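You operate a simulated robot arm through the tools that you are given. There is no shell and no other tool.

The job below is to be done with a simulated robot arm. You get a single attempt, and the scene is never put back.

Task
Pour short glass 2 on the sugar in beaker two and stir at 2 till it is gone.
Fine: empty the glass and put it back; go no higher than 2; leave the beaker on the stirrer, dial at 0; spill nothing. Set down upright: beaker two, what you pick out.

It is judged by the outcome, as a careful person would: the job done as asked, and still so three seconds after it is handed in. It fails if anything else is knocked over, pushed out of place, dropped, spilled or broken.

Robot
A 7-joint arm with a two-finger parallel gripper, fixed in place. Base frame: the origin is at the foot of the arm, x ahead of it, y to its left, z up; the work surface is at about z = 0.86. Lengths are in m, angles in rad, forces in N, time in s.
Its first joint turns from -2.897 to 2.897 rad. Payload 4.4 kg.
Tool frame: the origin (TCP) lies between the finger pads and is the grasp point; the fingertips stand 0.023 m ahead of it; z points along the fingers, y is the line along which they close. Largest opening 0.094 m; finger width 0.038, thickness 0.01; the body of the gripper, 0.054 by 0.096 m, starts 0.039 m behind the TCP.
Orientation is that of the tool frame in the base frame, as [roll, pitch, yaw] about the fixed x, y, z axes, in that order (R = Rz(yaw) Ry(pitch) Rx(roll)). With the fingers straight down and closing along the base's y, the tool's x points along the base's -x, its y along +y and its z along -z.

Tools
- The arm moves only by the tool nudge_tool. Its argument "moves" is one flat list of numbers, 7 for each row, row after row: the finger opening in m, from 0 to 0.094, then the shift along the tool's x, y, z in units of 25 mm (1.0 is 25 mm), then the turn, a rotation vector about the tool's x, y, z in units of 5 degrees (1.0 is 5 degrees). In form: [jaw, tx, ty, tz, ax, ay, az, jaw, tx, ty, tz, ax, ay, az, ...]. A call has 1 to 20 rows; each row shifts and turns the commanded pose from where the row before left it, along the tool's axes as they then stand. A call with a number of a shift or a turn outside -1 to 1 is refused whole. Rows are played at 5 a second. More than 0.05 m and 0.15 rad between two rows, or a gripper value outside its range, and nothing of the call is played. Where a pose cannot be reached the arm comes as near as it can. A force on the tool above 40 N (or 10 N above the force at the start of the call, whichever is more), or a blocked arm, ends the call early, and 0.2 s more pass. The fingers move at their own pace (about 0.072 m/s each) and stop on an object; they squeeze with about 30 N. The grip force told is the motor's: it shows also when the fingers shut on nothing. Time passes only in rows, and 0.2 s behind the last, so rows that do not move let the fingers close. It gives the time, the measured TCP pose, the force on the tool (base axes), the opening and the grip force at its end, in the units of the frame above (readings bear some noise), with the torque about the TCP (base axes, N m) and any sound that the robot's microphone picked up.
- Cameras (640 x 400 px; columns grow to the right, rows downward): "scene" is fixed at [0.2115, 0.509, 1.4562]; the picture's right is [0.15, -0.99, 0.00], its down [0.15, 0.02, -0.99] and it looks along [0.98, 0.15, 0.15] (base axes); focal length 214 px, centre (320, 200). "wrist" rides on the gripper at [0.087, 0.016, -0.074] in the tool frame; the picture's right is [-0.18, 0.98, 0.00], its down [-0.58, -0.11, -0.81] and it looks along [-0.79, -0.15, 0.59] (tool axes); focal length 243 px, centre (320, 200). There is no depth. A picture from a camera that has moved, and an enlarged one, comes with that camera's place and axes in the base frame and with its lens. The place of the scene camera against the robot may be out by one fixed shift of up to 0.025 m in any direction.
- snapshot(camera): a new picture of that camera. No time passes.
- enlarge(camera, box): a new picture of the part [left, top, right, bottom] of that camera's present view, enlarged. No time passes.
- close_job(): hands the job in; it is judged then, once.

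Nothing tells you positions but the pictures and the camera data. Unless the task says otherwise, let go and move clear before handing in.

The tools are called after "Call:" by a JSON object that holds its "op" and its "data". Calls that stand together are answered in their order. nudge_tool: Moves the arm, as the interface text tells. Its arguments: {"type":"object","properties":{"moves":{"type":"array"}},"required":["moves"]} The other tools are called the same way: snapshot (camera) takes a picture; enlarge (camera, box) takes an enlarged picture of a part of a camera's view; close_job () hands the job in.

At the start:

```text
clock: 0.0
ee_pos: [0.7481, 0.2765, 1.2014]
tool_rot: [-3.141, 0.001, 3.14]
contact_force: [-0.6, 0.1, -0.8]
wrist_torque: [0.0, -0.01, -0.02]
width: 0.0942
grasp_force: 0.0
```

scene: 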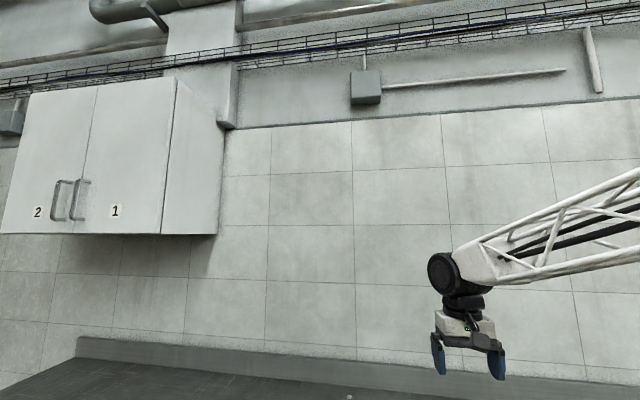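
wrist: 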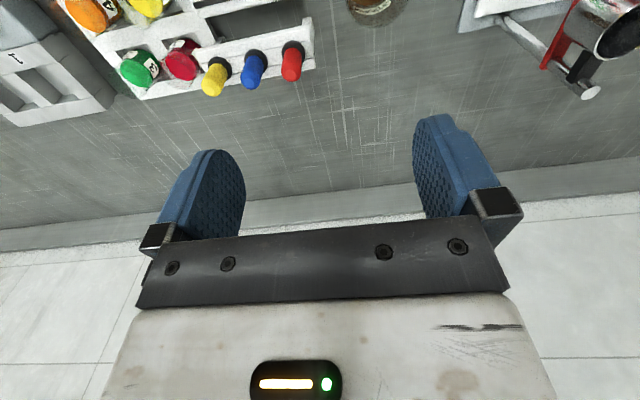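

The scene camera mostly shows the wall and a cabinet with doors 1 and 2. The wrist camera, mounted upside down, shows part of the bench, so I'll pull the arm back and tilt it to survey the rest.

Call:
{"op": "nudge_tool", "data": {"moves": [0.094, 1, 0, -1, 0, 1, 0, 0.094, 1, 0, -1, 0, 1, 0, 0.094, 1, 0, -1, 0, 1, 0, 0.094, 1, 0, -1, 0, 1, 0, 0.094, 1, 0, -1, 0, 1, 0, 0.094, 1, 0, 0, 0, 1, 0]}}

Call:
{"op": "snapshot", "data": {"camera": "wrist"}}

Call:
{"op": "snapshot", "data": {"camera": "scene"}}

```text
clock: 1.4
ee_pos: [0.6231, 0.276, 1.355]
tool_rot: [3.14, -0.525, 3.14]
contact_force: [-0.1, -0.6, 0.5]
wrist_torque: [0.03, 0.01, 0.01]
width: 0.0941
grasp_force: 0.1
```

```text
taken
camera wrist: at [0.5849, 0.2935, 1.463], right [0.16, 0.98, -0.09], down [0.91, -0.11, 0.41], along [0.39, -0.15, -0.91], focal length 243 px, centre (320, 200)
```

wrist: 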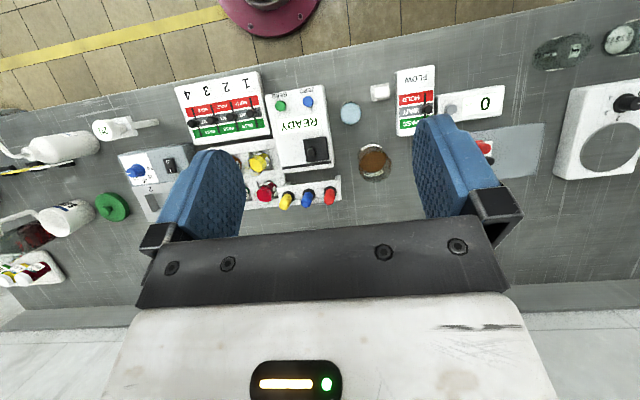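

```text
taken
```

scene: 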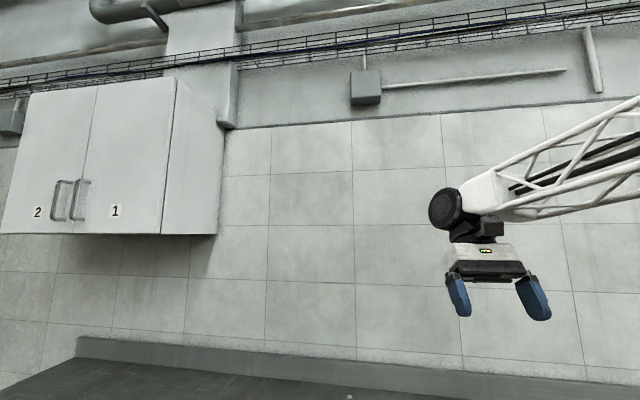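

The bench is crowded: panels, bottles, a balance and maybe a stirrer. I'll enlarge both halves of the view.

Call:
{"op": "enlarge", "data": {"camera": "wrist", "box": [0, 60, 240, 300]}}

Call:
{"op": "enlarge", "data": {"camera": "wrist", "box": [160, 40, 400, 240]}}

Call:
{"op": "enlarge", "data": {"camera": "wrist", "box": [380, 0, 640, 220]}}

```text
1.67 times, centred on (120, 180) of wrist
camera zoom: at [0.5849, 0.2935, 1.463], right [0.16, 0.98, -0.09], down [0.91, -0.11, 0.41], along [0.39, -0.15, -0.91], focal length 404 px, centre (653, 233)
```

zoom: 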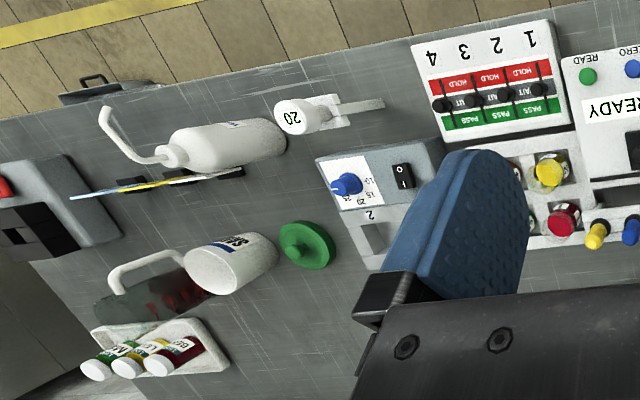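

```text
2.00 times, centred on (280, 140) of wrist
camera zoom: at [0.5849, 0.2935, 1.463], right [0.16, 0.98, -0.09], down [0.91, -0.11, 0.41], along [0.39, -0.15, -0.91], focal length 485 px, centre (400, 320)
```

zoom: 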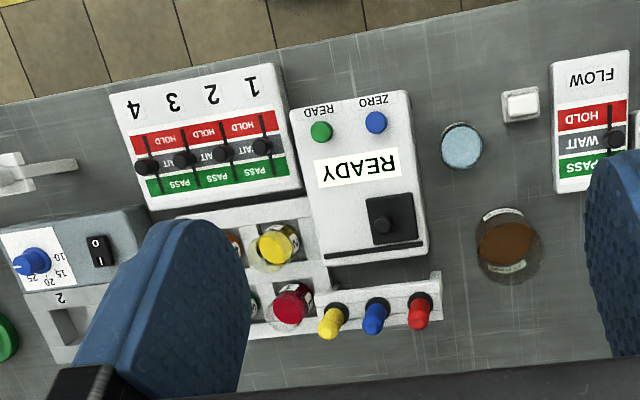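

```text
1.82 times, centred on (510, 110) of wrist
camera zoom: at [0.5849, 0.2935, 1.463], right [0.16, 0.98, -0.09], down [0.91, -0.11, 0.41], along [0.39, -0.15, -0.91], focal length 441 px, centre (-26, 364)
```

zoom: 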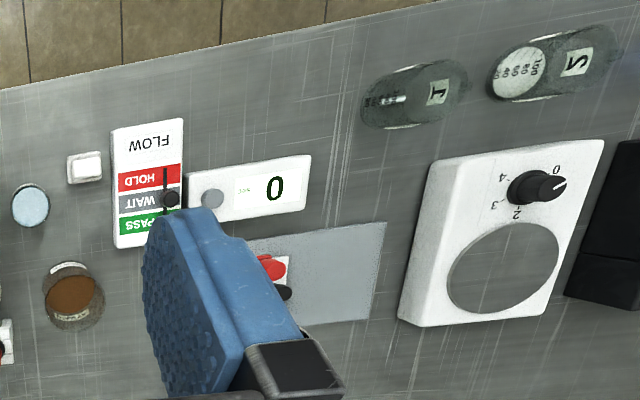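

A stirrer with a dial from 0 to 4, plus containers labelled 1 and 2, lie to the left (+y). I'll move that way to look closer.

Call:
{"op": "nudge_tool", "data": {"moves": [0.094, 0, 1, 0, 0, 0, 0, 0.094, 0, 1, 0, 0, 0, 0, 0.094, 0, 1, 0, 0, 0, 0, 0.094, 0, 1, 0, 0, 0, 0, 0.094, 0, 1, 0, 0, 0, 0, 0.094, 0, 1, 0, 0, 0, 0, 0.094, 0, 1, 0, 0, 0, 0, 0.094, 0, 1, 0, 0, 0, 0, 0.094, 0, 1, 0, 0, 0, 0, 0.094, 0, 1, 0, 0, 0, 0, 0.094, 0, 1, 0, 0, 0, 0, 0.094, 0, 1, 0, 0, 0, 0]}}

Call:
{"op": "snapshot", "data": {"camera": "wrist"}}

Call:
{"op": "enlarge", "data": {"camera": "wrist", "box": [320, 0, 640, 200]}}

Call:
{"op": "enlarge", "data": {"camera": "wrist", "box": [200, 0, 440, 150]}}

```text
clock: 4.0
ee_pos: [0.6222, 0.577, 1.3552]
tool_rot: [-3.142, -0.523, 3.141]
contact_force: [-0.3, 0.0, 0.1]
wrist_torque: [0.01, -0.05, 0.02]
width: 0.0941
grasp_force: 0.1
```

```text
taken
camera wrist: at [0.585, 0.5941, 1.4628], right [0.16, 0.98, -0.09], down [0.91, -0.11, 0.41], along [0.39, -0.15, -0.91], focal length 243 px, centre (320, 200)
```

wrist: 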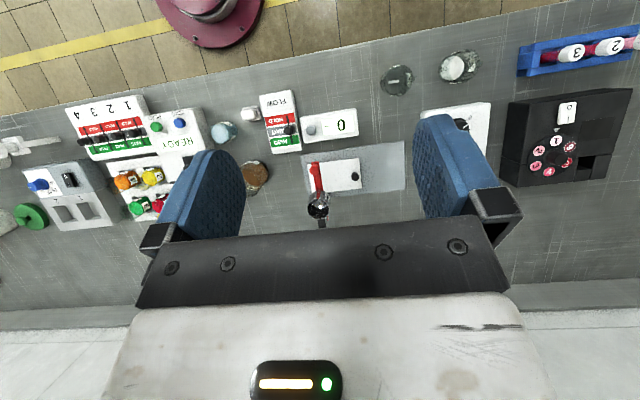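

```text
2.00 times, centred on (480, 100) of wrist
camera zoom: at [0.585, 0.5941, 1.4628], right [0.16, 0.98, -0.09], down [0.91, -0.11, 0.41], along [0.39, -0.15, -0.91], focal length 485 px, centre (0, 400)
```

zoom: 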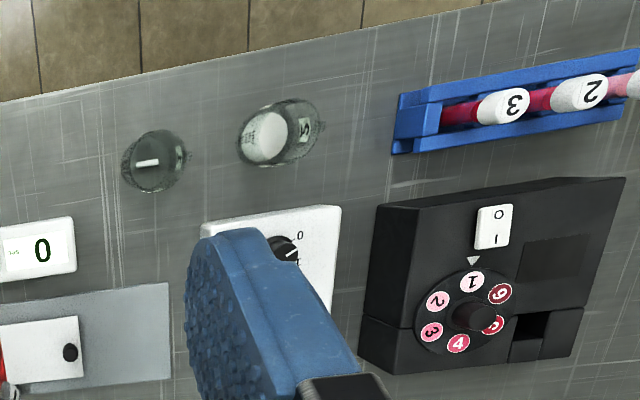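

```text
2.67 times, centred on (320, 75) of wrist
camera zoom: at [0.585, 0.5941, 1.4628], right [0.16, 0.98, -0.09], down [0.91, -0.11, 0.41], along [0.39, -0.15, -0.91], focal length 647 px, centre (320, 533)
```

zoom: 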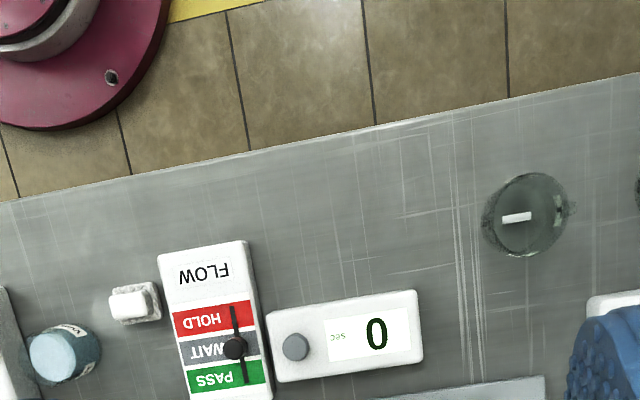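

Beaker 1 holds a small white stir bar, and beaker 2 holds what looks like white sugar. No short glasses are visible yet, so I'll yaw left to search further.

Call:
{"op": "nudge_tool", "data": {"moves": [0.094, 0, 0, 0, 0.5, 0, -0.865, 0.094, 0, 0, 0, 0.5, 0, -0.865, 0.094, 0, 0, 0, 0.5, 0, -0.865, 0.094, 0, 0, 0, 0.5, 0, -0.865, 0.094, 0, 0, 0, 0.5, 0, -0.865, 0.094, 0, 0, 0, 0.5, 0, -0.865, 0.094, 0, 0, 0, 0.5, 0, -0.865, 0.094, 0, 0, 0, 0.5, 0, -0.865, 0.094, 0, 0, 0, 0.5, 0, -0.865, 0.094, 0, 0, 0, 0.5, 0, -0.865]}}

Call:
{"op": "snapshot", "data": {"camera": "wrist"}}

Call:
{"op": "enlarge", "data": {"camera": "wrist", "box": [0, 0, 320, 200]}}

Call:
{"op": "enlarge", "data": {"camera": "wrist", "box": [320, 0, 640, 200]}}

```text
clock: 6.2
ee_pos: [0.6239, 0.5765, 1.3557]
tool_rot: [-3.14, -0.524, -2.27]
contact_force: [0.2, -0.1, 0.6]
wrist_torque: [-0.01, 0.0, -0.02]
width: 0.0939
grasp_force: 0.0
```

```text
taken
camera wrist: at [0.5867, 0.559, 1.4629], right [-0.65, 0.75, -0.09], down [0.67, 0.63, 0.41], along [0.37, 0.2, -0.91], focal length 243 px, centre (320, 200)
```

wrist: 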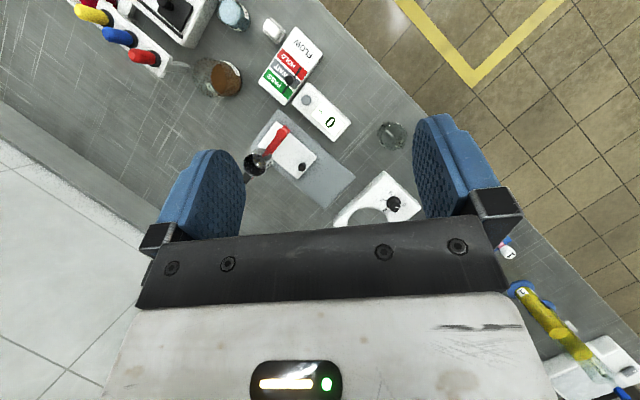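

```text
2.00 times, centred on (160, 100) of wrist
camera zoom: at [0.5867, 0.559, 1.4629], right [-0.65, 0.75, -0.09], down [0.67, 0.63, 0.41], along [0.37, 0.2, -0.91], focal length 485 px, centre (640, 400)
```

zoom: 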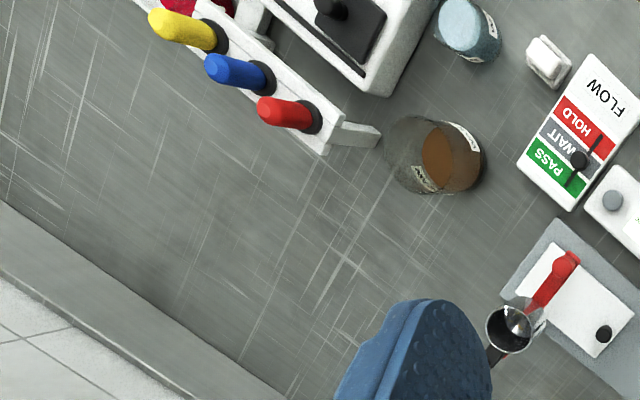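

```text
2.00 times, centred on (480, 100) of wrist
camera zoom: at [0.5867, 0.559, 1.4629], right [-0.65, 0.75, -0.09], down [0.67, 0.63, 0.41], along [0.37, 0.2, -0.91], focal length 485 px, centre (0, 400)
```

zoom: 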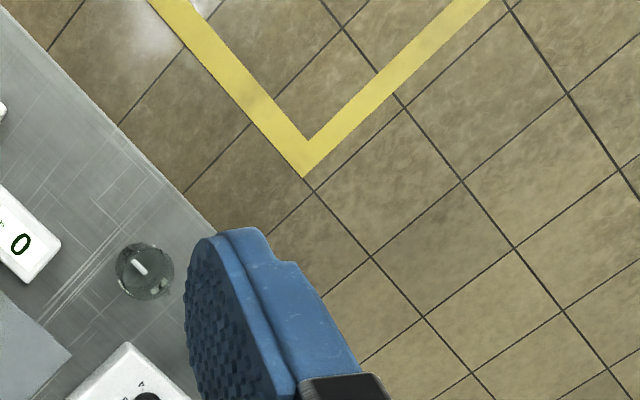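

More equipment lies further left, past the gripper body. I'll level the camera while looking left.

Call:
{"op": "nudge_tool", "data": {"moves": [0.094, 0, 0, -1, 0, -1, 0, 0.094, 0, 0, -1, 0, -1, 0, 0.094, 0, 0, 0, 0, -1, 0, 0.094, 0, 0, 0, 0, -1, 0, 0.094, 0, 0, 0, 0, -1, 0, 0.094, 0, 0, 0, 0, -1, 0]}}

Call:
{"op": "snapshot", "data": {"camera": "wrist"}}

Call:
{"op": "enlarge", "data": {"camera": "wrist", "box": [160, 0, 480, 200]}}

Call:
{"op": "enlarge", "data": {"camera": "wrist", "box": [0, 0, 320, 200]}}

```text
clock: 7.6
ee_pos: [0.6396, 0.5935, 1.3993]
tool_rot: [3.14, 0.001, -2.269]
contact_force: [0.4, 1.5, -0.6]
wrist_torque: [-0.02, 0.0, 0.0]
width: 0.094
grasp_force: 0.1
```

```text
taken
camera wrist: at [0.5699, 0.5393, 1.4733], right [-0.63, 0.77, 0.0], down [0.46, 0.37, 0.81], along [0.62, 0.51, -0.59], focal length 243 px, centre (320, 200)
```

wrist: 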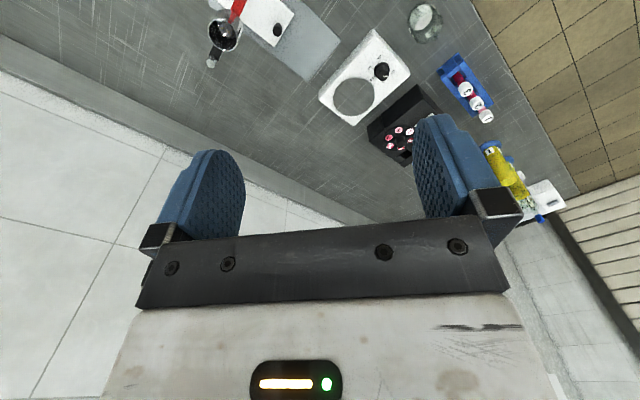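

```text
2.00 times, centred on (320, 100) of wrist
camera zoom: at [0.5699, 0.5393, 1.4733], right [-0.63, 0.77, 0.0], down [0.46, 0.37, 0.81], along [0.62, 0.51, -0.59], focal length 485 px, centre (320, 400)
```

zoom: 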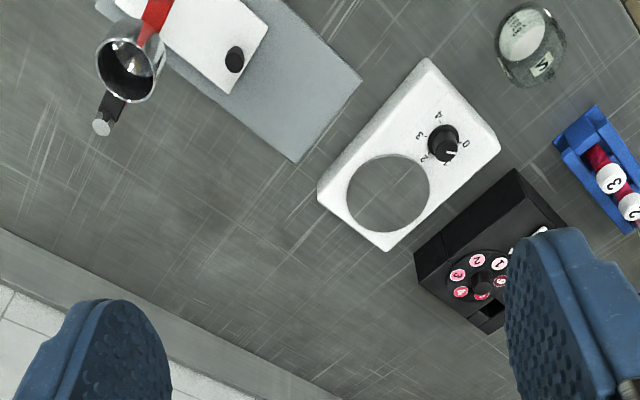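

```text
2.00 times, centred on (160, 100) of wrist
camera zoom: at [0.5699, 0.5393, 1.4733], right [-0.63, 0.77, 0.0], down [0.46, 0.37, 0.81], along [0.62, 0.51, -0.59], focal length 485 px, centre (640, 400)
```

zoom: 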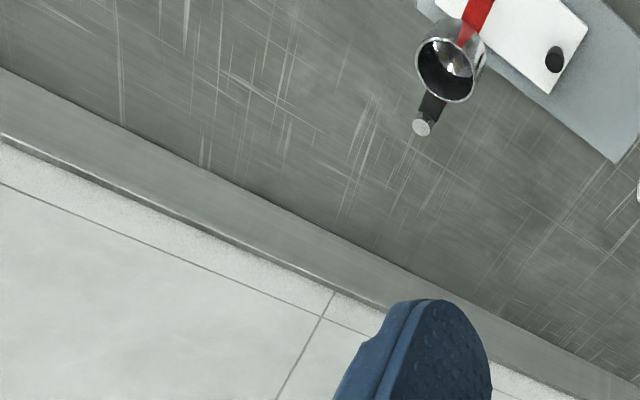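

There are no short glasses on the left end either. Next I'll swing round and survey the right end of the bench.

Call:
{"op": "nudge_tool", "data": {"moves": [0.094, 0.5, -1, 0, 0, 0, 1, 0.094, 0.5, -1, 0, 0, 0, 1, 0.094, 0.5, -1, 0, 0, 0, 1, 0.094, 0.5, -1, 0, 0, 0, 1, 0.094, 0.5, -1, 0, 0, 0, 1, 0.094, 0.5, -1, 0, 0, 0, 1, 0.094, 0.5, -1, 0, 0, 0, 1, 0.094, 0.5, -1, 0, 0, 0, 1, 0.094, 0.5, -1, 0, 0, 0, 1, 0.094, 0.5, -1, 0, 0, 0, 1, 0.094, 0.5, -1, 0, 0, 0, 1, 0.094, 0.5, -1, 0, 0, 0, 1, 0.094, 0.5, -1, 0, 0, 0, 1, 0.094, 0.5, -1, 0, 0, 0, 1, 0.094, 0.5, -1, 0, 0, 0, 1, 0.094, 0.5, -1, 0, 0, 0, 1]}}

Call:
{"op": "snapshot", "data": {"camera": "wrist"}}

Call:
{"op": "enlarge", "data": {"camera": "wrist", "box": [0, 0, 320, 200]}}

Call:
{"op": "enlarge", "data": {"camera": "wrist", "box": [160, 0, 480, 200]}}

```text
clock: 11.0
ee_pos: [0.5373, 0.1959, 1.3989]
tool_rot: [3.141, -0.001, 2.616]
contact_force: [-0.6, -0.2, 0.1]
wrist_torque: [0.0, 0.0, 0.0]
width: 0.0942
grasp_force: 0.1
```

```text
taken
camera wrist: at [0.4709, 0.2535, 1.4731], right [0.65, 0.76, 0.0], down [0.45, -0.39, 0.81], along [0.61, -0.53, -0.59], focal length 243 px, centre (320, 200)
```

wrist: 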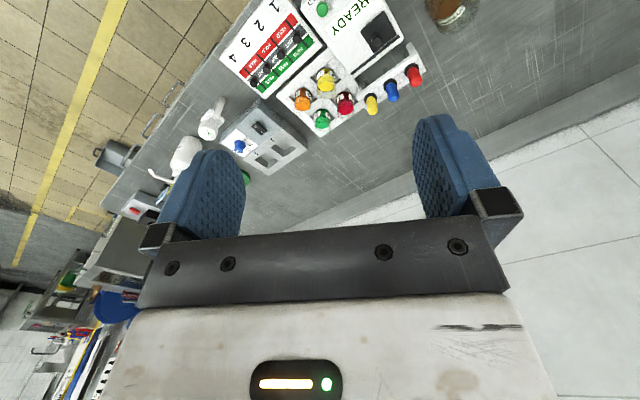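

```text
2.00 times, centred on (160, 100) of wrist
camera zoom: at [0.4709, 0.2535, 1.4731], right [0.65, 0.76, 0.0], down [0.45, -0.39, 0.81], along [0.61, -0.53, -0.59], focal length 485 px, centre (640, 400)
```

zoom: 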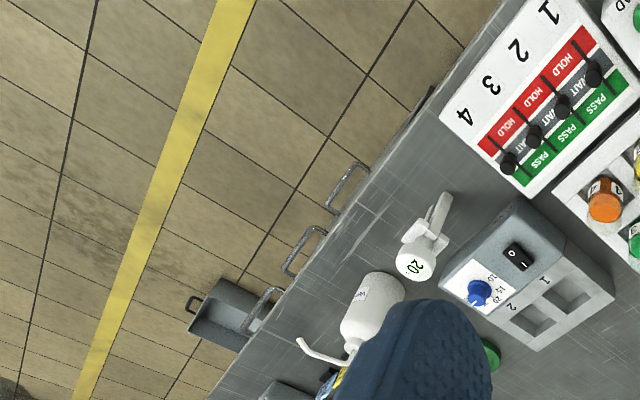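

```text
2.00 times, centred on (320, 100) of wrist
camera zoom: at [0.4709, 0.2535, 1.4731], right [0.65, 0.76, 0.0], down [0.45, -0.39, 0.81], along [0.61, -0.53, -0.59], focal length 485 px, centre (320, 400)
```

zoom: 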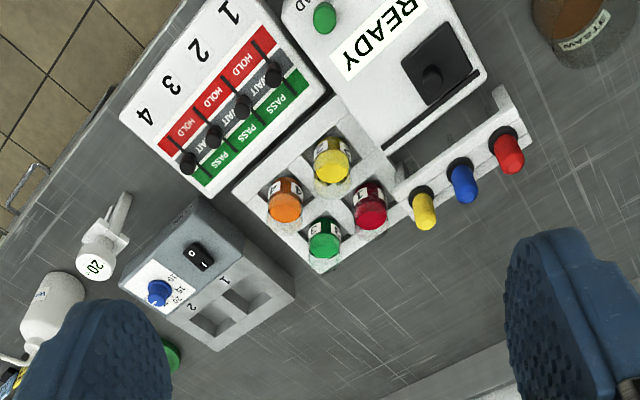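

Drawers with handles run along the front of the bench, and one looks open. I'll turn further right and see what they hold.

Call:
{"op": "nudge_tool", "data": {"moves": [0.094, 0, 0, 0, 0, 0, 1, 0.094, 0, 0, 0, 0, 0, 1, 0.094, 0, 0, 0, 0, 0, 1, 0.094, 0, 0, 0, 0, 0, 1, 0.094, 0, 0, 0, 0, 0, 1, 0.094, 0, 0, 0, 0, 0, 1, 0.094, 0, 0, 0, 0, 0, 1, 0.094, 0, 0, 0, 0, 0, 1]}}

Call:
{"op": "snapshot", "data": {"camera": "wrist"}}

Call:
{"op": "enlarge", "data": {"camera": "wrist", "box": [0, 0, 320, 200]}}

Call:
{"op": "enlarge", "data": {"camera": "wrist", "box": [200, 0, 440, 220]}}

```text
clock: 12.8
ee_pos: [0.5391, 0.1937, 1.3993]
tool_rot: [3.141, 0.001, 1.917]
contact_force: [-0.3, 0.1, 0.6]
wrist_torque: [0.01, 0.03, -0.01]
width: 0.0941
grasp_force: 0.0
```

```text
taken
camera wrist: at [0.5236, 0.2823, 1.4737], right [0.99, 0.16, 0.0], down [0.1, -0.58, 0.81], along [0.13, -0.8, -0.59], focal length 243 px, centre (320, 200)
```

wrist: 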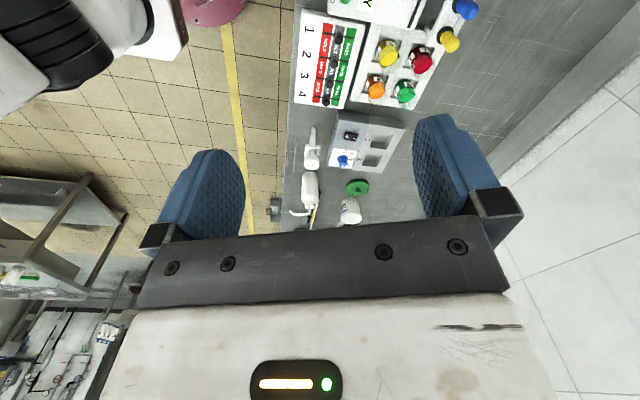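

```text
2.00 times, centred on (160, 100) of wrist
camera zoom: at [0.5236, 0.2823, 1.4737], right [0.99, 0.16, 0.0], down [0.1, -0.58, 0.81], along [0.13, -0.8, -0.59], focal length 485 px, centre (640, 400)
```

zoom: 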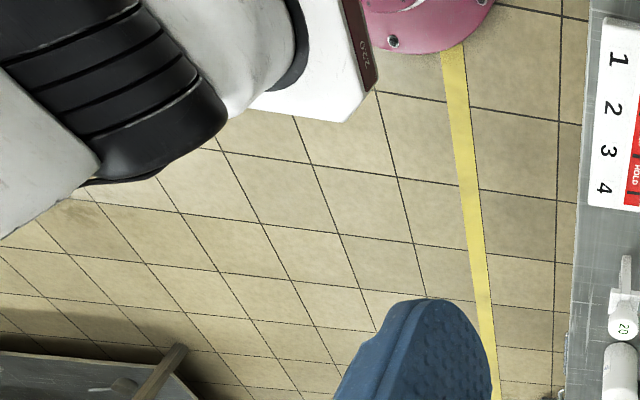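

```text
1.82 times, centred on (320, 110) of wrist
camera zoom: at [0.5236, 0.2823, 1.4737], right [0.99, 0.16, 0.0], down [0.1, -0.58, 0.81], along [0.13, -0.8, -0.59], focal length 441 px, centre (320, 364)
```

zoom: 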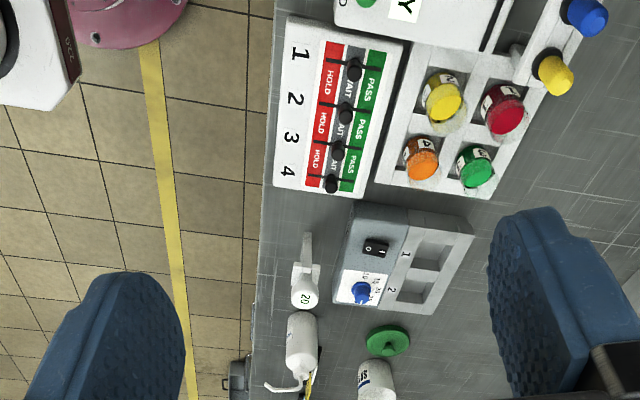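

The drawer handles are around y = -0.4 to -0.8 on the front face, and the cabinet looks out of reach. I'll move right for a closer look at the drawers and that end of the bench.

Call:
{"op": "nudge_tool", "data": {"moves": [0.094, -0.98, -0.66, 0, 0, 0, 0, 0.094, -0.98, -0.66, 0, 0, 0, 0, 0.094, -0.98, -0.66, 0, 0, 0, 0, 0.094, -0.98, -0.66, 0, 0, 0, 0, 0.094, -0.98, -0.66, 0, 0, 0, 0, 0.094, -0.98, -0.66, 0, 0, 0, 0, 0.094, -0.98, -0.66, 0, 0, 0, 0, 0.094, -0.98, -0.66, 0, 0, 0, 0, 0.094, -0.98, -0.66, 0, 0, 0, 0, 0.094, -0.98, -0.66, 0, 0, 0, 0, 0.094, -0.98, -0.66, 0, 0, 0, 0, 0.094, -0.98, -0.66, 0, 0, 0, 0, 0.094, -0.98, -0.66, 0, 0, 0, 0, 0.094, -0.98, -0.66, 0, 0, 0, 0]}}

Call:
{"op": "snapshot", "data": {"camera": "wrist"}}

Call:
{"op": "enlarge", "data": {"camera": "wrist", "box": [200, 0, 440, 220]}}

Call:
{"op": "enlarge", "data": {"camera": "wrist", "box": [0, 0, 240, 240]}}

```text
clock: 15.8
ee_pos: [0.4384, -0.2056, 1.4]
tool_rot: [3.14, 0.001, 1.92]
contact_force: [0.5, 0.0, 0.1]
wrist_torque: [0.04, -0.01, 0.0]
width: 0.0939
grasp_force: 0.1
```

```text
taken
camera wrist: at [0.4231, -0.1176, 1.4736], right [0.99, 0.16, 0.0], down [0.1, -0.58, 0.81], along [0.13, -0.8, -0.59], focal length 243 px, centre (320, 200)
```

wrist: 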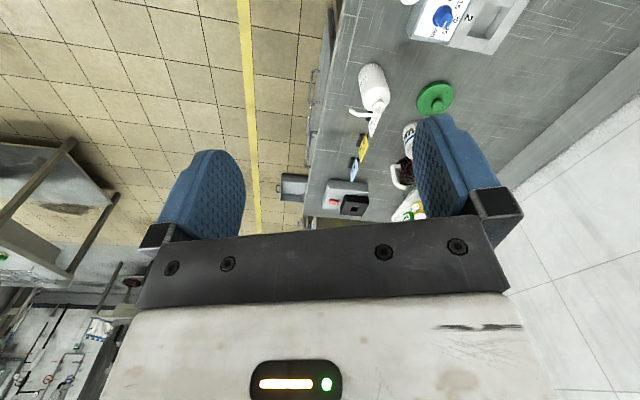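

```text
1.82 times, centred on (320, 110) of wrist
camera zoom: at [0.4231, -0.1176, 1.4736], right [0.99, 0.16, 0.0], down [0.1, -0.58, 0.81], along [0.13, -0.8, -0.59], focal length 441 px, centre (320, 364)
```

zoom: 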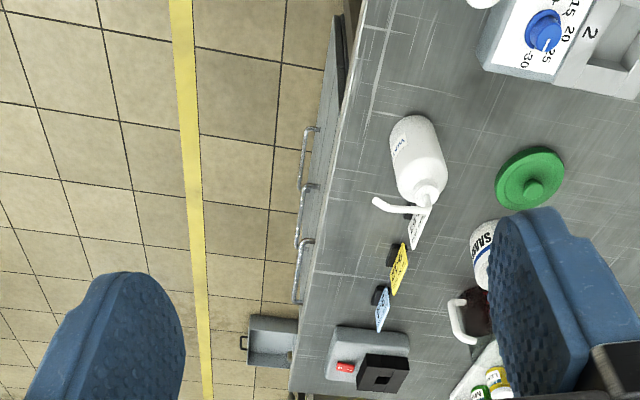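

```text
1.67 times, centred on (120, 120) of wrist
camera zoom: at [0.4231, -0.1176, 1.4736], right [0.99, 0.16, 0.0], down [0.1, -0.58, 0.81], along [0.13, -0.8, -0.59], focal length 404 px, centre (653, 333)
```

zoom: 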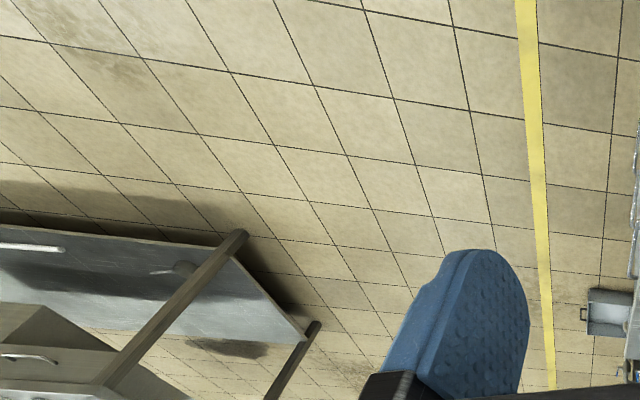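

The drawer stack is on the front face. I'll move in front of the bench and look straight at it.

Call:
{"op": "nudge_tool", "data": {"moves": [0.094, 0, 0, 0, 0, 0, -1, 0.094, 0, 0, 0, 0, 0, -1, 0.094, 0, 0, 0, 0, 0, -1, 0.094, 0, 0, 0, 0, 0, -1, 0.094, 0, 0, 0, 0, 0, -1, 0.094, 0, 0, 0, 0, 0, -1, 0.094, 0, 0, 0, 0, 0, -1, 0.094, 0, 0, 0, 0, 0, -1, 0.094, 0, 0, 0, 0, 0, -1, 0.094, 0, 0, 0, 0, 0, -1, 0.094, 0, 0, 0, 0, 0, -1, 0.094, 0, 0, 0, 0, 0, -1, 0.094, 0, 0, 0, 0, 0, -1, 0.094, 0, 0, 0, 0, 0, -1]}}

Call:
{"op": "nudge_tool", "data": {"moves": [0.094, 0.7, -0.8, 0.7, 0, 0, 0, 0.094, 0.7, -0.8, 0.7, 0, 0, 0, 0.094, 0.7, -0.8, 0.7, 0, 0, 0, 0.094, 0.7, -0.8, 0.7, 0, 0, 0, 0.094, 0.7, -0.8, 0.7, 0, 0, 0, 0.094, 0.7, -0.8, 0.7, 0, 0, 0, 0.094, 0.7, -0.8, 0.7, 0, 0, 0, 0.094, 0.7, -0.8, 0.7, 0, 0, 0, 0.094, 0.7, -0.8, 0.7, 0, 0, 0, 0.094, 0.7, -0.8, 0.7, 0, 0, 0]}}

Call:
{"op": "snapshot", "data": {"camera": "wrist"}}

Call:
{"op": "snapshot", "data": {"camera": "scene"}}

```text
clock: 18.8
ee_pos: [0.439, -0.2065, 1.3996]
tool_rot: [3.142, -0.001, -3.14]
contact_force: [0.8, -0.9, -1.4]
wrist_torque: [-0.02, -0.03, -0.01]
width: 0.0937
grasp_force: 0.2
```

```text
clock: 20.1
ee_pos: [0.3941, -0.2524, 1.3049]
tool_rot: [-3.14, 0.0, -2.963]
contact_force: [-0.5, -0.1, 0.2]
wrist_torque: [-0.01, 0.0, 0.01]
width: 0.0939
grasp_force: 0.0
stopped in row 6: the arm was blocked; the commanded pose is now the measured one
```

```text
taken
camera wrist: at [0.3061, -0.2513, 1.3792], right [0.01, 1.0, 0.0], down [0.59, 0.0, 0.81], along [0.81, -0.01, -0.59], focal length 243 px, centre (320, 200)
```

wrist: 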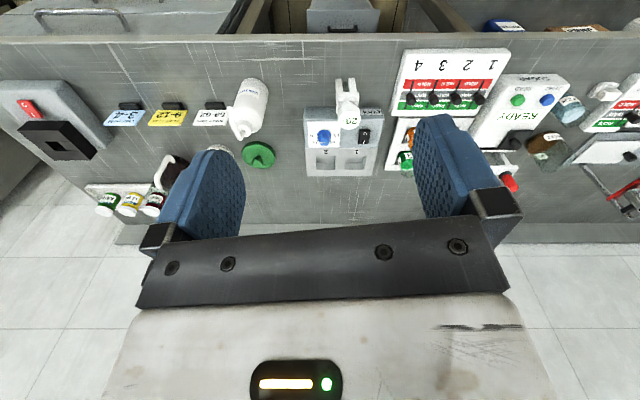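

```text
taken
```

scene: 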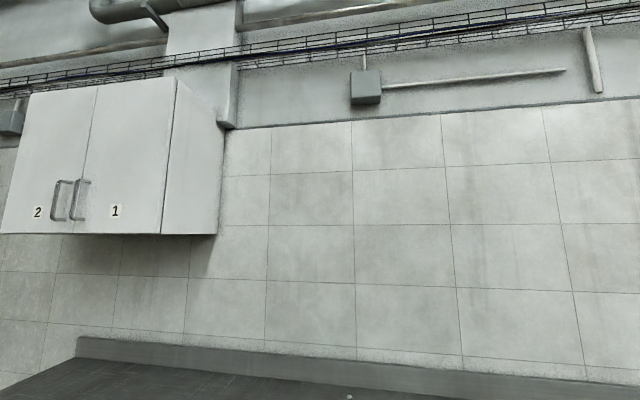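

The top of this view (below the bench front) shows what may be open drawers with contents. I'll enlarge that strip.

Call:
{"op": "enlarge", "data": {"camera": "wrist", "box": [400, 0, 640, 150]}}

Call:
{"op": "enlarge", "data": {"camera": "wrist", "box": [200, 0, 440, 150]}}

Call:
{"op": "enlarge", "data": {"camera": "wrist", "box": [0, 0, 240, 150]}}

```text
2.67 times, centred on (520, 75) of wrist
camera zoom: at [0.3061, -0.2513, 1.3792], right [0.01, 1.0, 0.0], down [0.59, 0.0, 0.81], along [0.81, -0.01, -0.59], focal length 647 px, centre (-213, 533)
```

zoom: 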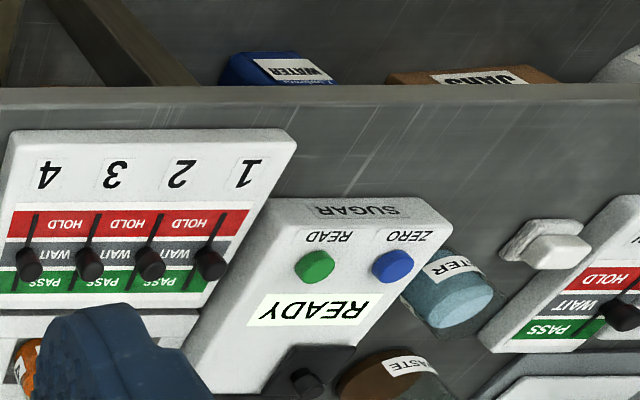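

```text
2.67 times, centred on (320, 75) of wrist
camera zoom: at [0.3061, -0.2513, 1.3792], right [0.01, 1.0, 0.0], down [0.59, 0.0, 0.81], along [0.81, -0.01, -0.59], focal length 647 px, centre (320, 533)
```

zoom: 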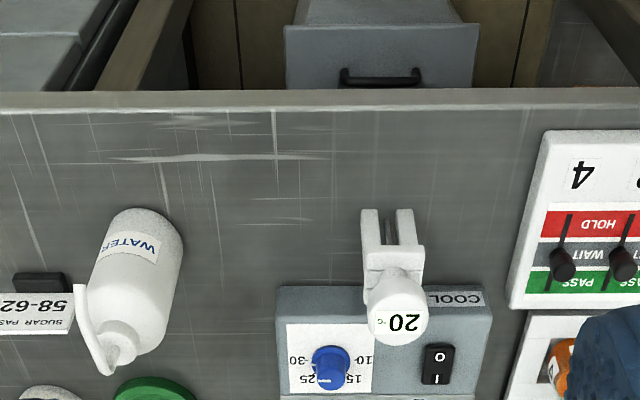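

```text
2.67 times, centred on (120, 75) of wrist
camera zoom: at [0.3061, -0.2513, 1.3792], right [0.01, 1.0, 0.0], down [0.59, 0.0, 0.81], along [0.81, -0.01, -0.59], focal length 647 px, centre (853, 533)
```

zoom: 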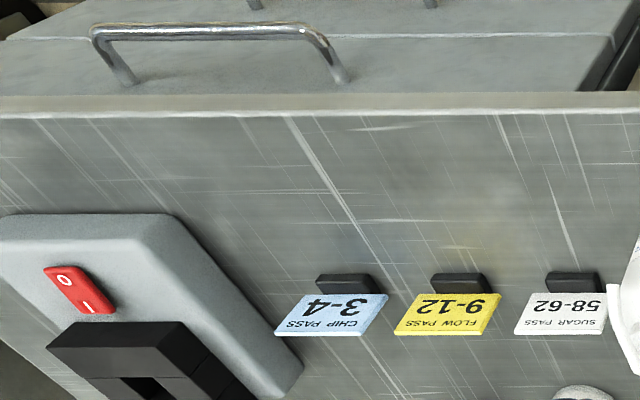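

Below the bench front there's a lower shelf at around y = 0.3, holding cartons labelled WATER and a second one. I'll go left and lower to look under the bench.

Call:
{"op": "nudge_tool", "data": {"moves": [0.094, 0, 1, 0, 0, 0, 1, 0.094, 0, 1, 0, 0, 0, 1, 0.094, 0, 1, 0, 0, 0, 0, 0.094, 0, 1, 0, 0, 0, 0, 0.094, 0, 1, 0, 0, 0, 0, 0.094, 0, 1, 0, 0, 0, 0, 0.094, 0, 1, 0, 0, 0, 0, 0.094, 0, 1, 0, 0, 0, 0, 0.094, 0, 1, 0, 0, 0, 0, 0.094, 0, 1, 0, 0, 0, 0, 0.094, 0, 1, 0, 0, 0, 0, 0.094, 0, 1, 0, 0, 0, 0, 0.094, 0, 1, 0, 0, 0, 0, 0.094, 0, 1, 0, 0, 0, 0, 0.094, 0, 1, 0, 0, 0, 0, 0.094, 0, 1, 0, 0, 0, 0, 0.094, 0, 1, 0, 0, 0, 0, 0.094, 0, 1, 0, 0, 0, 0, 0.094, 0, 1, 0, 0, 0, 0, 0.094, 0, 1, 0, 0, 0, 0]}}

Call:
{"op": "nudge_tool", "data": {"moves": [0.094, 0, 0.6, 1, 0, 0, 0, 0.094, 0, 0.6, 1, 0, 0, 0, 0.094, 0, 0.6, 1, 0, 0, 0, 0.094, 0, 0.6, 1, 0, 0, 0, 0.094, 0, 0.6, 1, 0, 0, 0, 0.094, 0, 0.6, 1, 0, 0, 0]}}

Call:
{"op": "snapshot", "data": {"camera": "wrist"}}

Call:
{"op": "enlarge", "data": {"camera": "wrist", "box": [320, 0, 640, 200]}}

Call:
{"op": "enlarge", "data": {"camera": "wrist", "box": [0, 0, 320, 200]}}

```text
clock: 24.3
ee_pos: [0.389, 0.246, 1.3049]
tool_rot: [-3.14, 0.0, 3.137]
contact_force: [0.2, 0.4, -0.3]
wrist_torque: [-0.01, -0.01, -0.04]
width: 0.0941
grasp_force: 0.1
```

```text
clock: 25.7
ee_pos: [0.3878, 0.3355, 1.1552]
tool_rot: [-3.141, 0.004, 3.139]
contact_force: [-0.2, 0.1, 0.3]
wrist_torque: [-0.02, 0.0, 0.01]
width: 0.0937
grasp_force: 0.0
```

```text
taken
camera wrist: at [0.3011, 0.352, 1.2292], right [0.19, 0.98, 0.0], down [0.58, -0.11, 0.81], along [0.79, -0.15, -0.59], focal length 243 px, centre (320, 200)
```

wrist: 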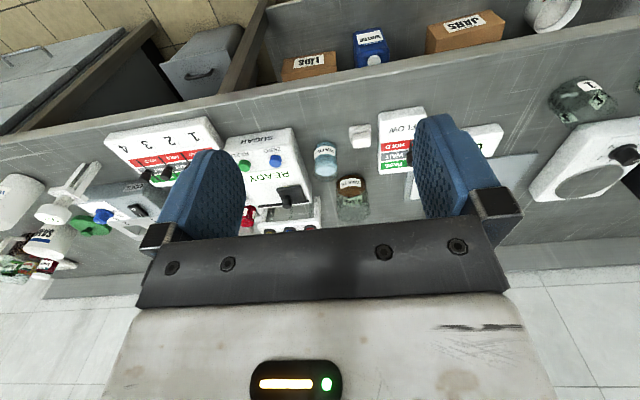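

```text
2.00 times, centred on (480, 100) of wrist
camera zoom: at [0.3011, 0.352, 1.2292], right [0.19, 0.98, 0.0], down [0.58, -0.11, 0.81], along [0.79, -0.15, -0.59], focal length 485 px, centre (0, 400)
```

zoom: 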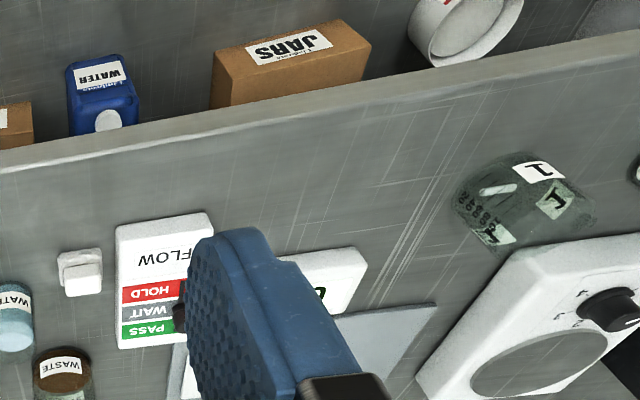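

```text
2.00 times, centred on (160, 100) of wrist
camera zoom: at [0.3011, 0.352, 1.2292], right [0.19, 0.98, 0.0], down [0.58, -0.11, 0.81], along [0.79, -0.15, -0.59], focal length 485 px, centre (640, 400)
```

zoom: 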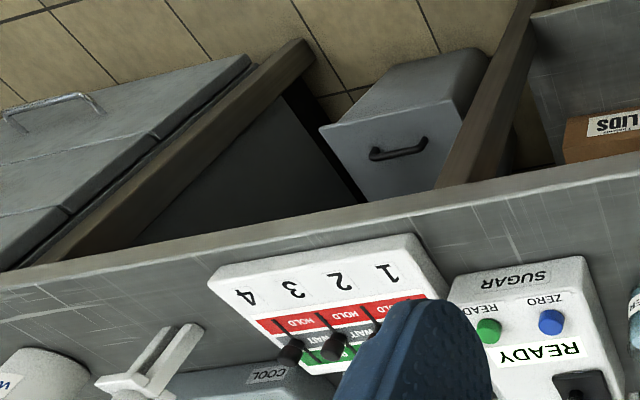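

The under-bench shelf holds LIDS, WATER, JARS and a bucket-like container, and continues to the left. I'll follow it that way.

Call:
{"op": "nudge_tool", "data": {"moves": [0.094, 0.2, 1, 0.2, 0, 0, 0, 0.094, 0.2, 1, 0.2, 0, 0, 0, 0.094, 0.2, 1, 0.2, 0, 0, 0, 0.094, 0.2, 1, 0.2, 0, 0, 0, 0.094, 0.2, 1, 0.2, 0, 0, 0, 0.094, 0.2, 1, 0.2, 0, 0, 0, 0.094, 0.2, 1, 0.2, 0, 0, 0, 0.094, 0.2, 1, 0.2, 0, 0, 0, 0.094, 0.2, 1, 0.2, 0, 0, 0, 0.094, 0.2, 1, 0.2, 0, 0, 0, 0.094, 0.2, 1, 0.2, 0, 0, 0, 0.094, 0.2, 1, 0.2, 0, 0, 0, 0.094, 0.2, 1, 0.2, 0, 0, 0]}}

Call:
{"op": "snapshot", "data": {"camera": "wrist"}}

Call:
{"op": "enlarge", "data": {"camera": "wrist", "box": [320, 0, 640, 200]}}

Call:
{"op": "enlarge", "data": {"camera": "wrist", "box": [0, 0, 320, 200]}}

Call:
{"op": "snapshot", "data": {"camera": "scene"}}

```text
clock: 28.5
ee_pos: [0.3254, 0.6606, 1.0889]
tool_rot: [-3.14, 0.0, 3.138]
contact_force: [0.8, -0.6, 0.7]
wrist_torque: [-0.04, -0.02, 0.01]
width: 0.0938
grasp_force: 0.0
```

```text
taken
camera wrist: at [0.2377, 0.6775, 1.1631], right [0.19, 0.98, 0.0], down [0.58, -0.11, 0.81], along [0.79, -0.15, -0.59], focal length 243 px, centre (320, 200)
```

wrist: 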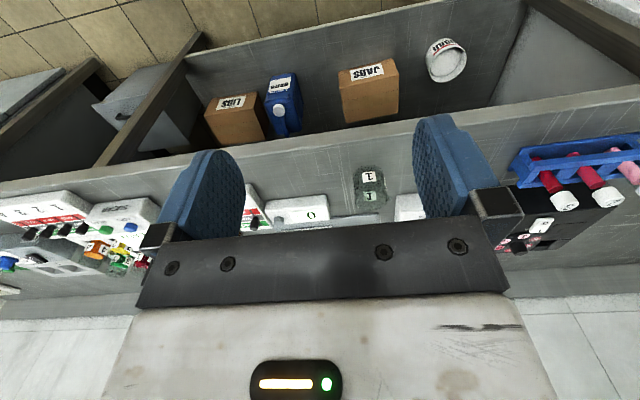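

```text
2.00 times, centred on (480, 100) of wrist
camera zoom: at [0.2377, 0.6775, 1.1631], right [0.19, 0.98, 0.0], down [0.58, -0.11, 0.81], along [0.79, -0.15, -0.59], focal length 485 px, centre (0, 400)
```

zoom: 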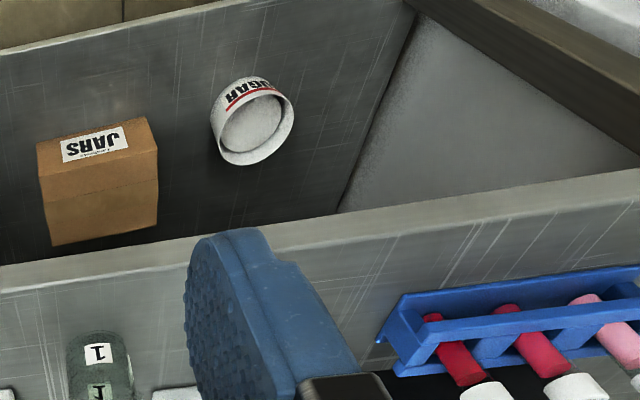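

```text
2.00 times, centred on (160, 100) of wrist
camera zoom: at [0.2377, 0.6775, 1.1631], right [0.19, 0.98, 0.0], down [0.58, -0.11, 0.81], along [0.79, -0.15, -0.59], focal length 485 px, centre (640, 400)
```

zoom: 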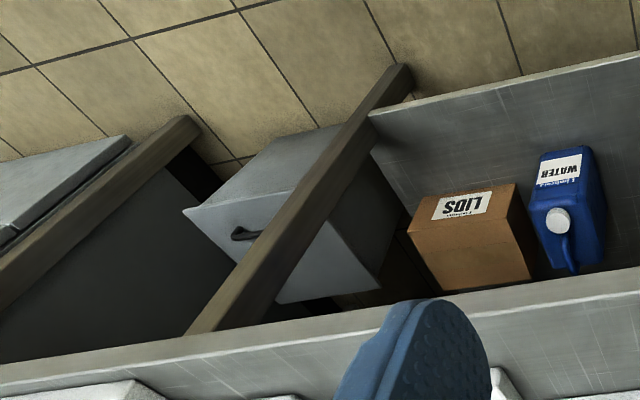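

```text
taken
```

scene: 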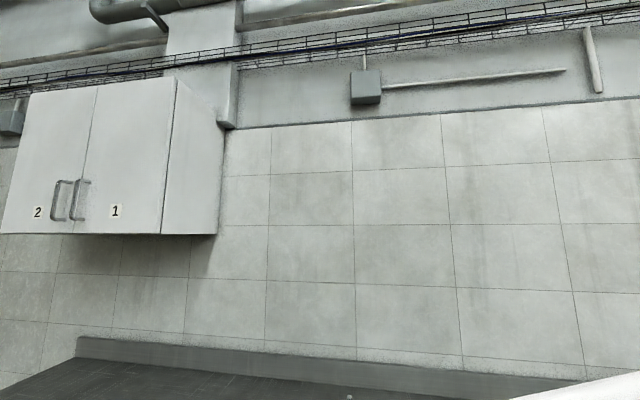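

The shelf has no glasses. I'll go up and look closer at the labelled beakers and the far-left end of the bench.

Call:
{"op": "nudge_tool", "data": {"moves": [0.094, 0, 0, -1, 0, 0, -1, 0.094, 0, 0, -1, 0, 0, -1, 0.094, 0, 0, -1, 0, 0, -1, 0.094, 0, 0, -1, 0, 0, -1, 0.094, 0, 0, -1, 0, 0, -1, 0.094, 0, 0, -1, 0, 0, -1, 0.094, 0, 0, -1, 0, 0, -1, 0.094, 0, 0, -1, 0, 0, -1, 0.094, 0, 0, 0, 0, 0, -1, 0.094, 0, 0, 0, 0, 0, -1]}}

Call:
{"op": "snapshot", "data": {"camera": "wrist"}}

Call:
{"op": "enlarge", "data": {"camera": "wrist", "box": [200, 0, 440, 200]}}

Call:
{"op": "enlarge", "data": {"camera": "wrist", "box": [400, 0, 640, 200]}}

Call:
{"op": "enlarge", "data": {"camera": "wrist", "box": [0, 0, 240, 200]}}

```text
clock: 30.7
ee_pos: [0.3231, 0.6603, 1.2909]
tool_rot: [-3.139, 0.001, -2.27]
contact_force: [0.0, -0.7, -0.6]
wrist_torque: [0.0, -0.02, -0.02]
width: 0.0941
grasp_force: 0.1
```

```text
taken
camera wrist: at [0.2548, 0.6049, 1.3646], right [-0.63, 0.77, 0.0], down [0.46, 0.37, 0.81], along [0.63, 0.51, -0.59], focal length 243 px, centre (320, 200)
```

wrist: 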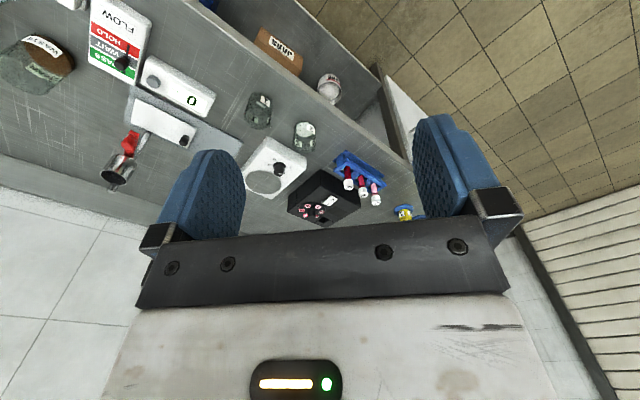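

```text
2.00 times, centred on (320, 100) of wrist
camera zoom: at [0.2548, 0.6049, 1.3646], right [-0.63, 0.77, 0.0], down [0.46, 0.37, 0.81], along [0.63, 0.51, -0.59], focal length 485 px, centre (320, 400)
```

zoom: 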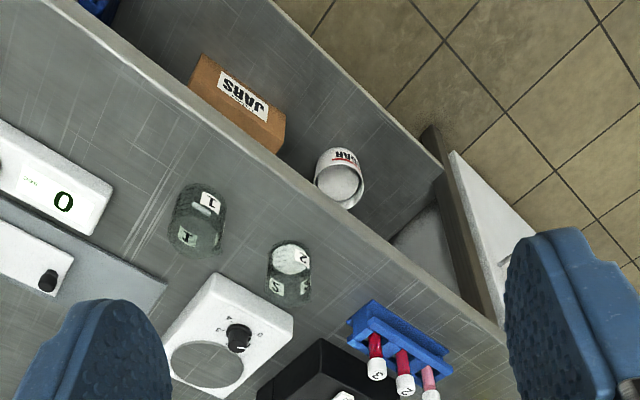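

```text
2.00 times, centred on (520, 100) of wrist
camera zoom: at [0.2548, 0.6049, 1.3646], right [-0.63, 0.77, 0.0], down [0.46, 0.37, 0.81], along [0.63, 0.51, -0.59], focal length 485 px, centre (-80, 400)
```

zoom: 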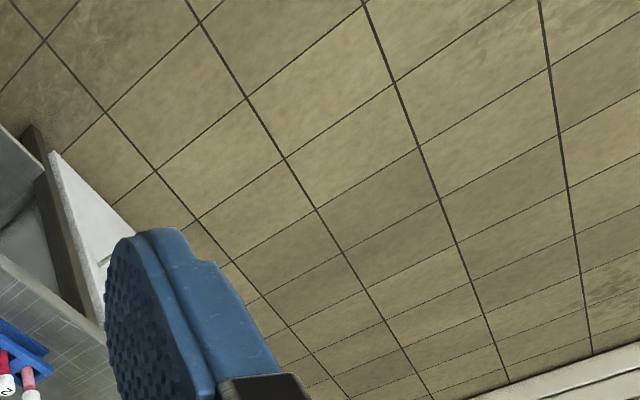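

```text
2.00 times, centred on (120, 100) of wrist
camera zoom: at [0.2548, 0.6049, 1.3646], right [-0.63, 0.77, 0.0], down [0.46, 0.37, 0.81], along [0.63, 0.51, -0.59], focal length 485 px, centre (720, 400)
```

zoom: 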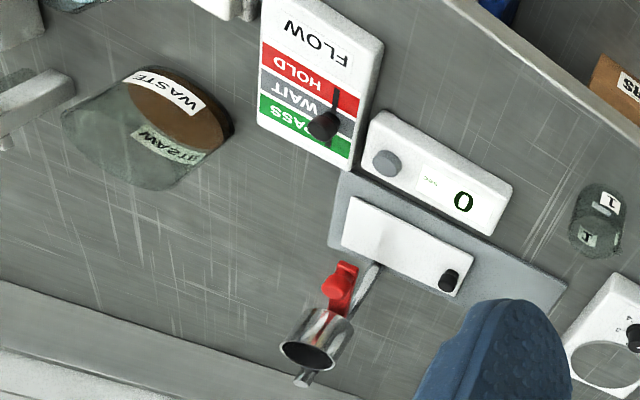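

The containers marked 1 and 2 are between the front edge and the stirrer. I'll move closer to see what they are.

Call:
{"op": "nudge_tool", "data": {"moves": [0.094, -0.6, 0, 0.6, 0, 0.5, 0, 0.094, -0.6, 0, 0.6, 0, 0.5, 0, 0.094, -0.6, 0, 0.6, 0, 0.5, 0, 0.094, -0.6, 0, 0.6, 0, 0.5, 0, 0.094, 0, 0, 0, 0, 0.5, 0, 0.094, 0, 0, 0, 0, 0.5, 0]}}

Call:
{"op": "snapshot", "data": {"camera": "wrist"}}

Call:
{"op": "enlarge", "data": {"camera": "wrist", "box": [200, 40, 360, 140]}}

Call:
{"op": "enlarge", "data": {"camera": "wrist", "box": [240, 120, 400, 220]}}

```text
clock: 32.1
ee_pos: [0.3605, 0.7028, 1.2258]
tool_rot: [-3.137, -0.262, -2.271]
contact_force: [-0.4, 0.0, -0.3]
wrist_torque: [0.01, -0.01, 0.03]
width: 0.0939
grasp_force: 0.2
```

```text
taken
camera wrist: at [0.3053, 0.6647, 1.3201], right [-0.64, 0.77, -0.05], down [0.58, 0.52, 0.63], along [0.51, 0.37, -0.78], focal length 243 px, centre (320, 200)
```

wrist: 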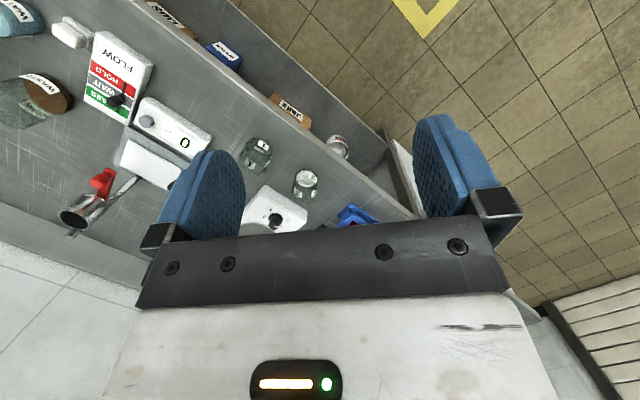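

```text
4.00 times, centred on (280, 90) of wrist
camera zoom: at [0.3053, 0.6647, 1.3201], right [-0.64, 0.77, -0.05], down [0.58, 0.52, 0.63], along [0.51, 0.37, -0.78], focal length 970 px, centre (480, 640)
```

zoom: 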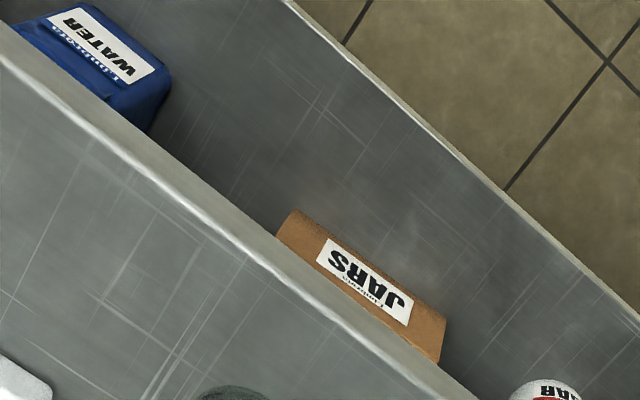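

```text
4.00 times, centred on (320, 170) of wrist
camera zoom: at [0.3053, 0.6647, 1.3201], right [-0.64, 0.77, -0.05], down [0.58, 0.52, 0.63], along [0.51, 0.37, -0.78], focal length 970 px, centre (320, 320)
```

zoom: 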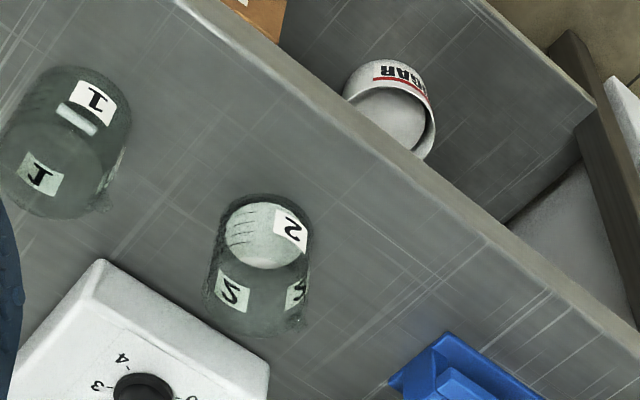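

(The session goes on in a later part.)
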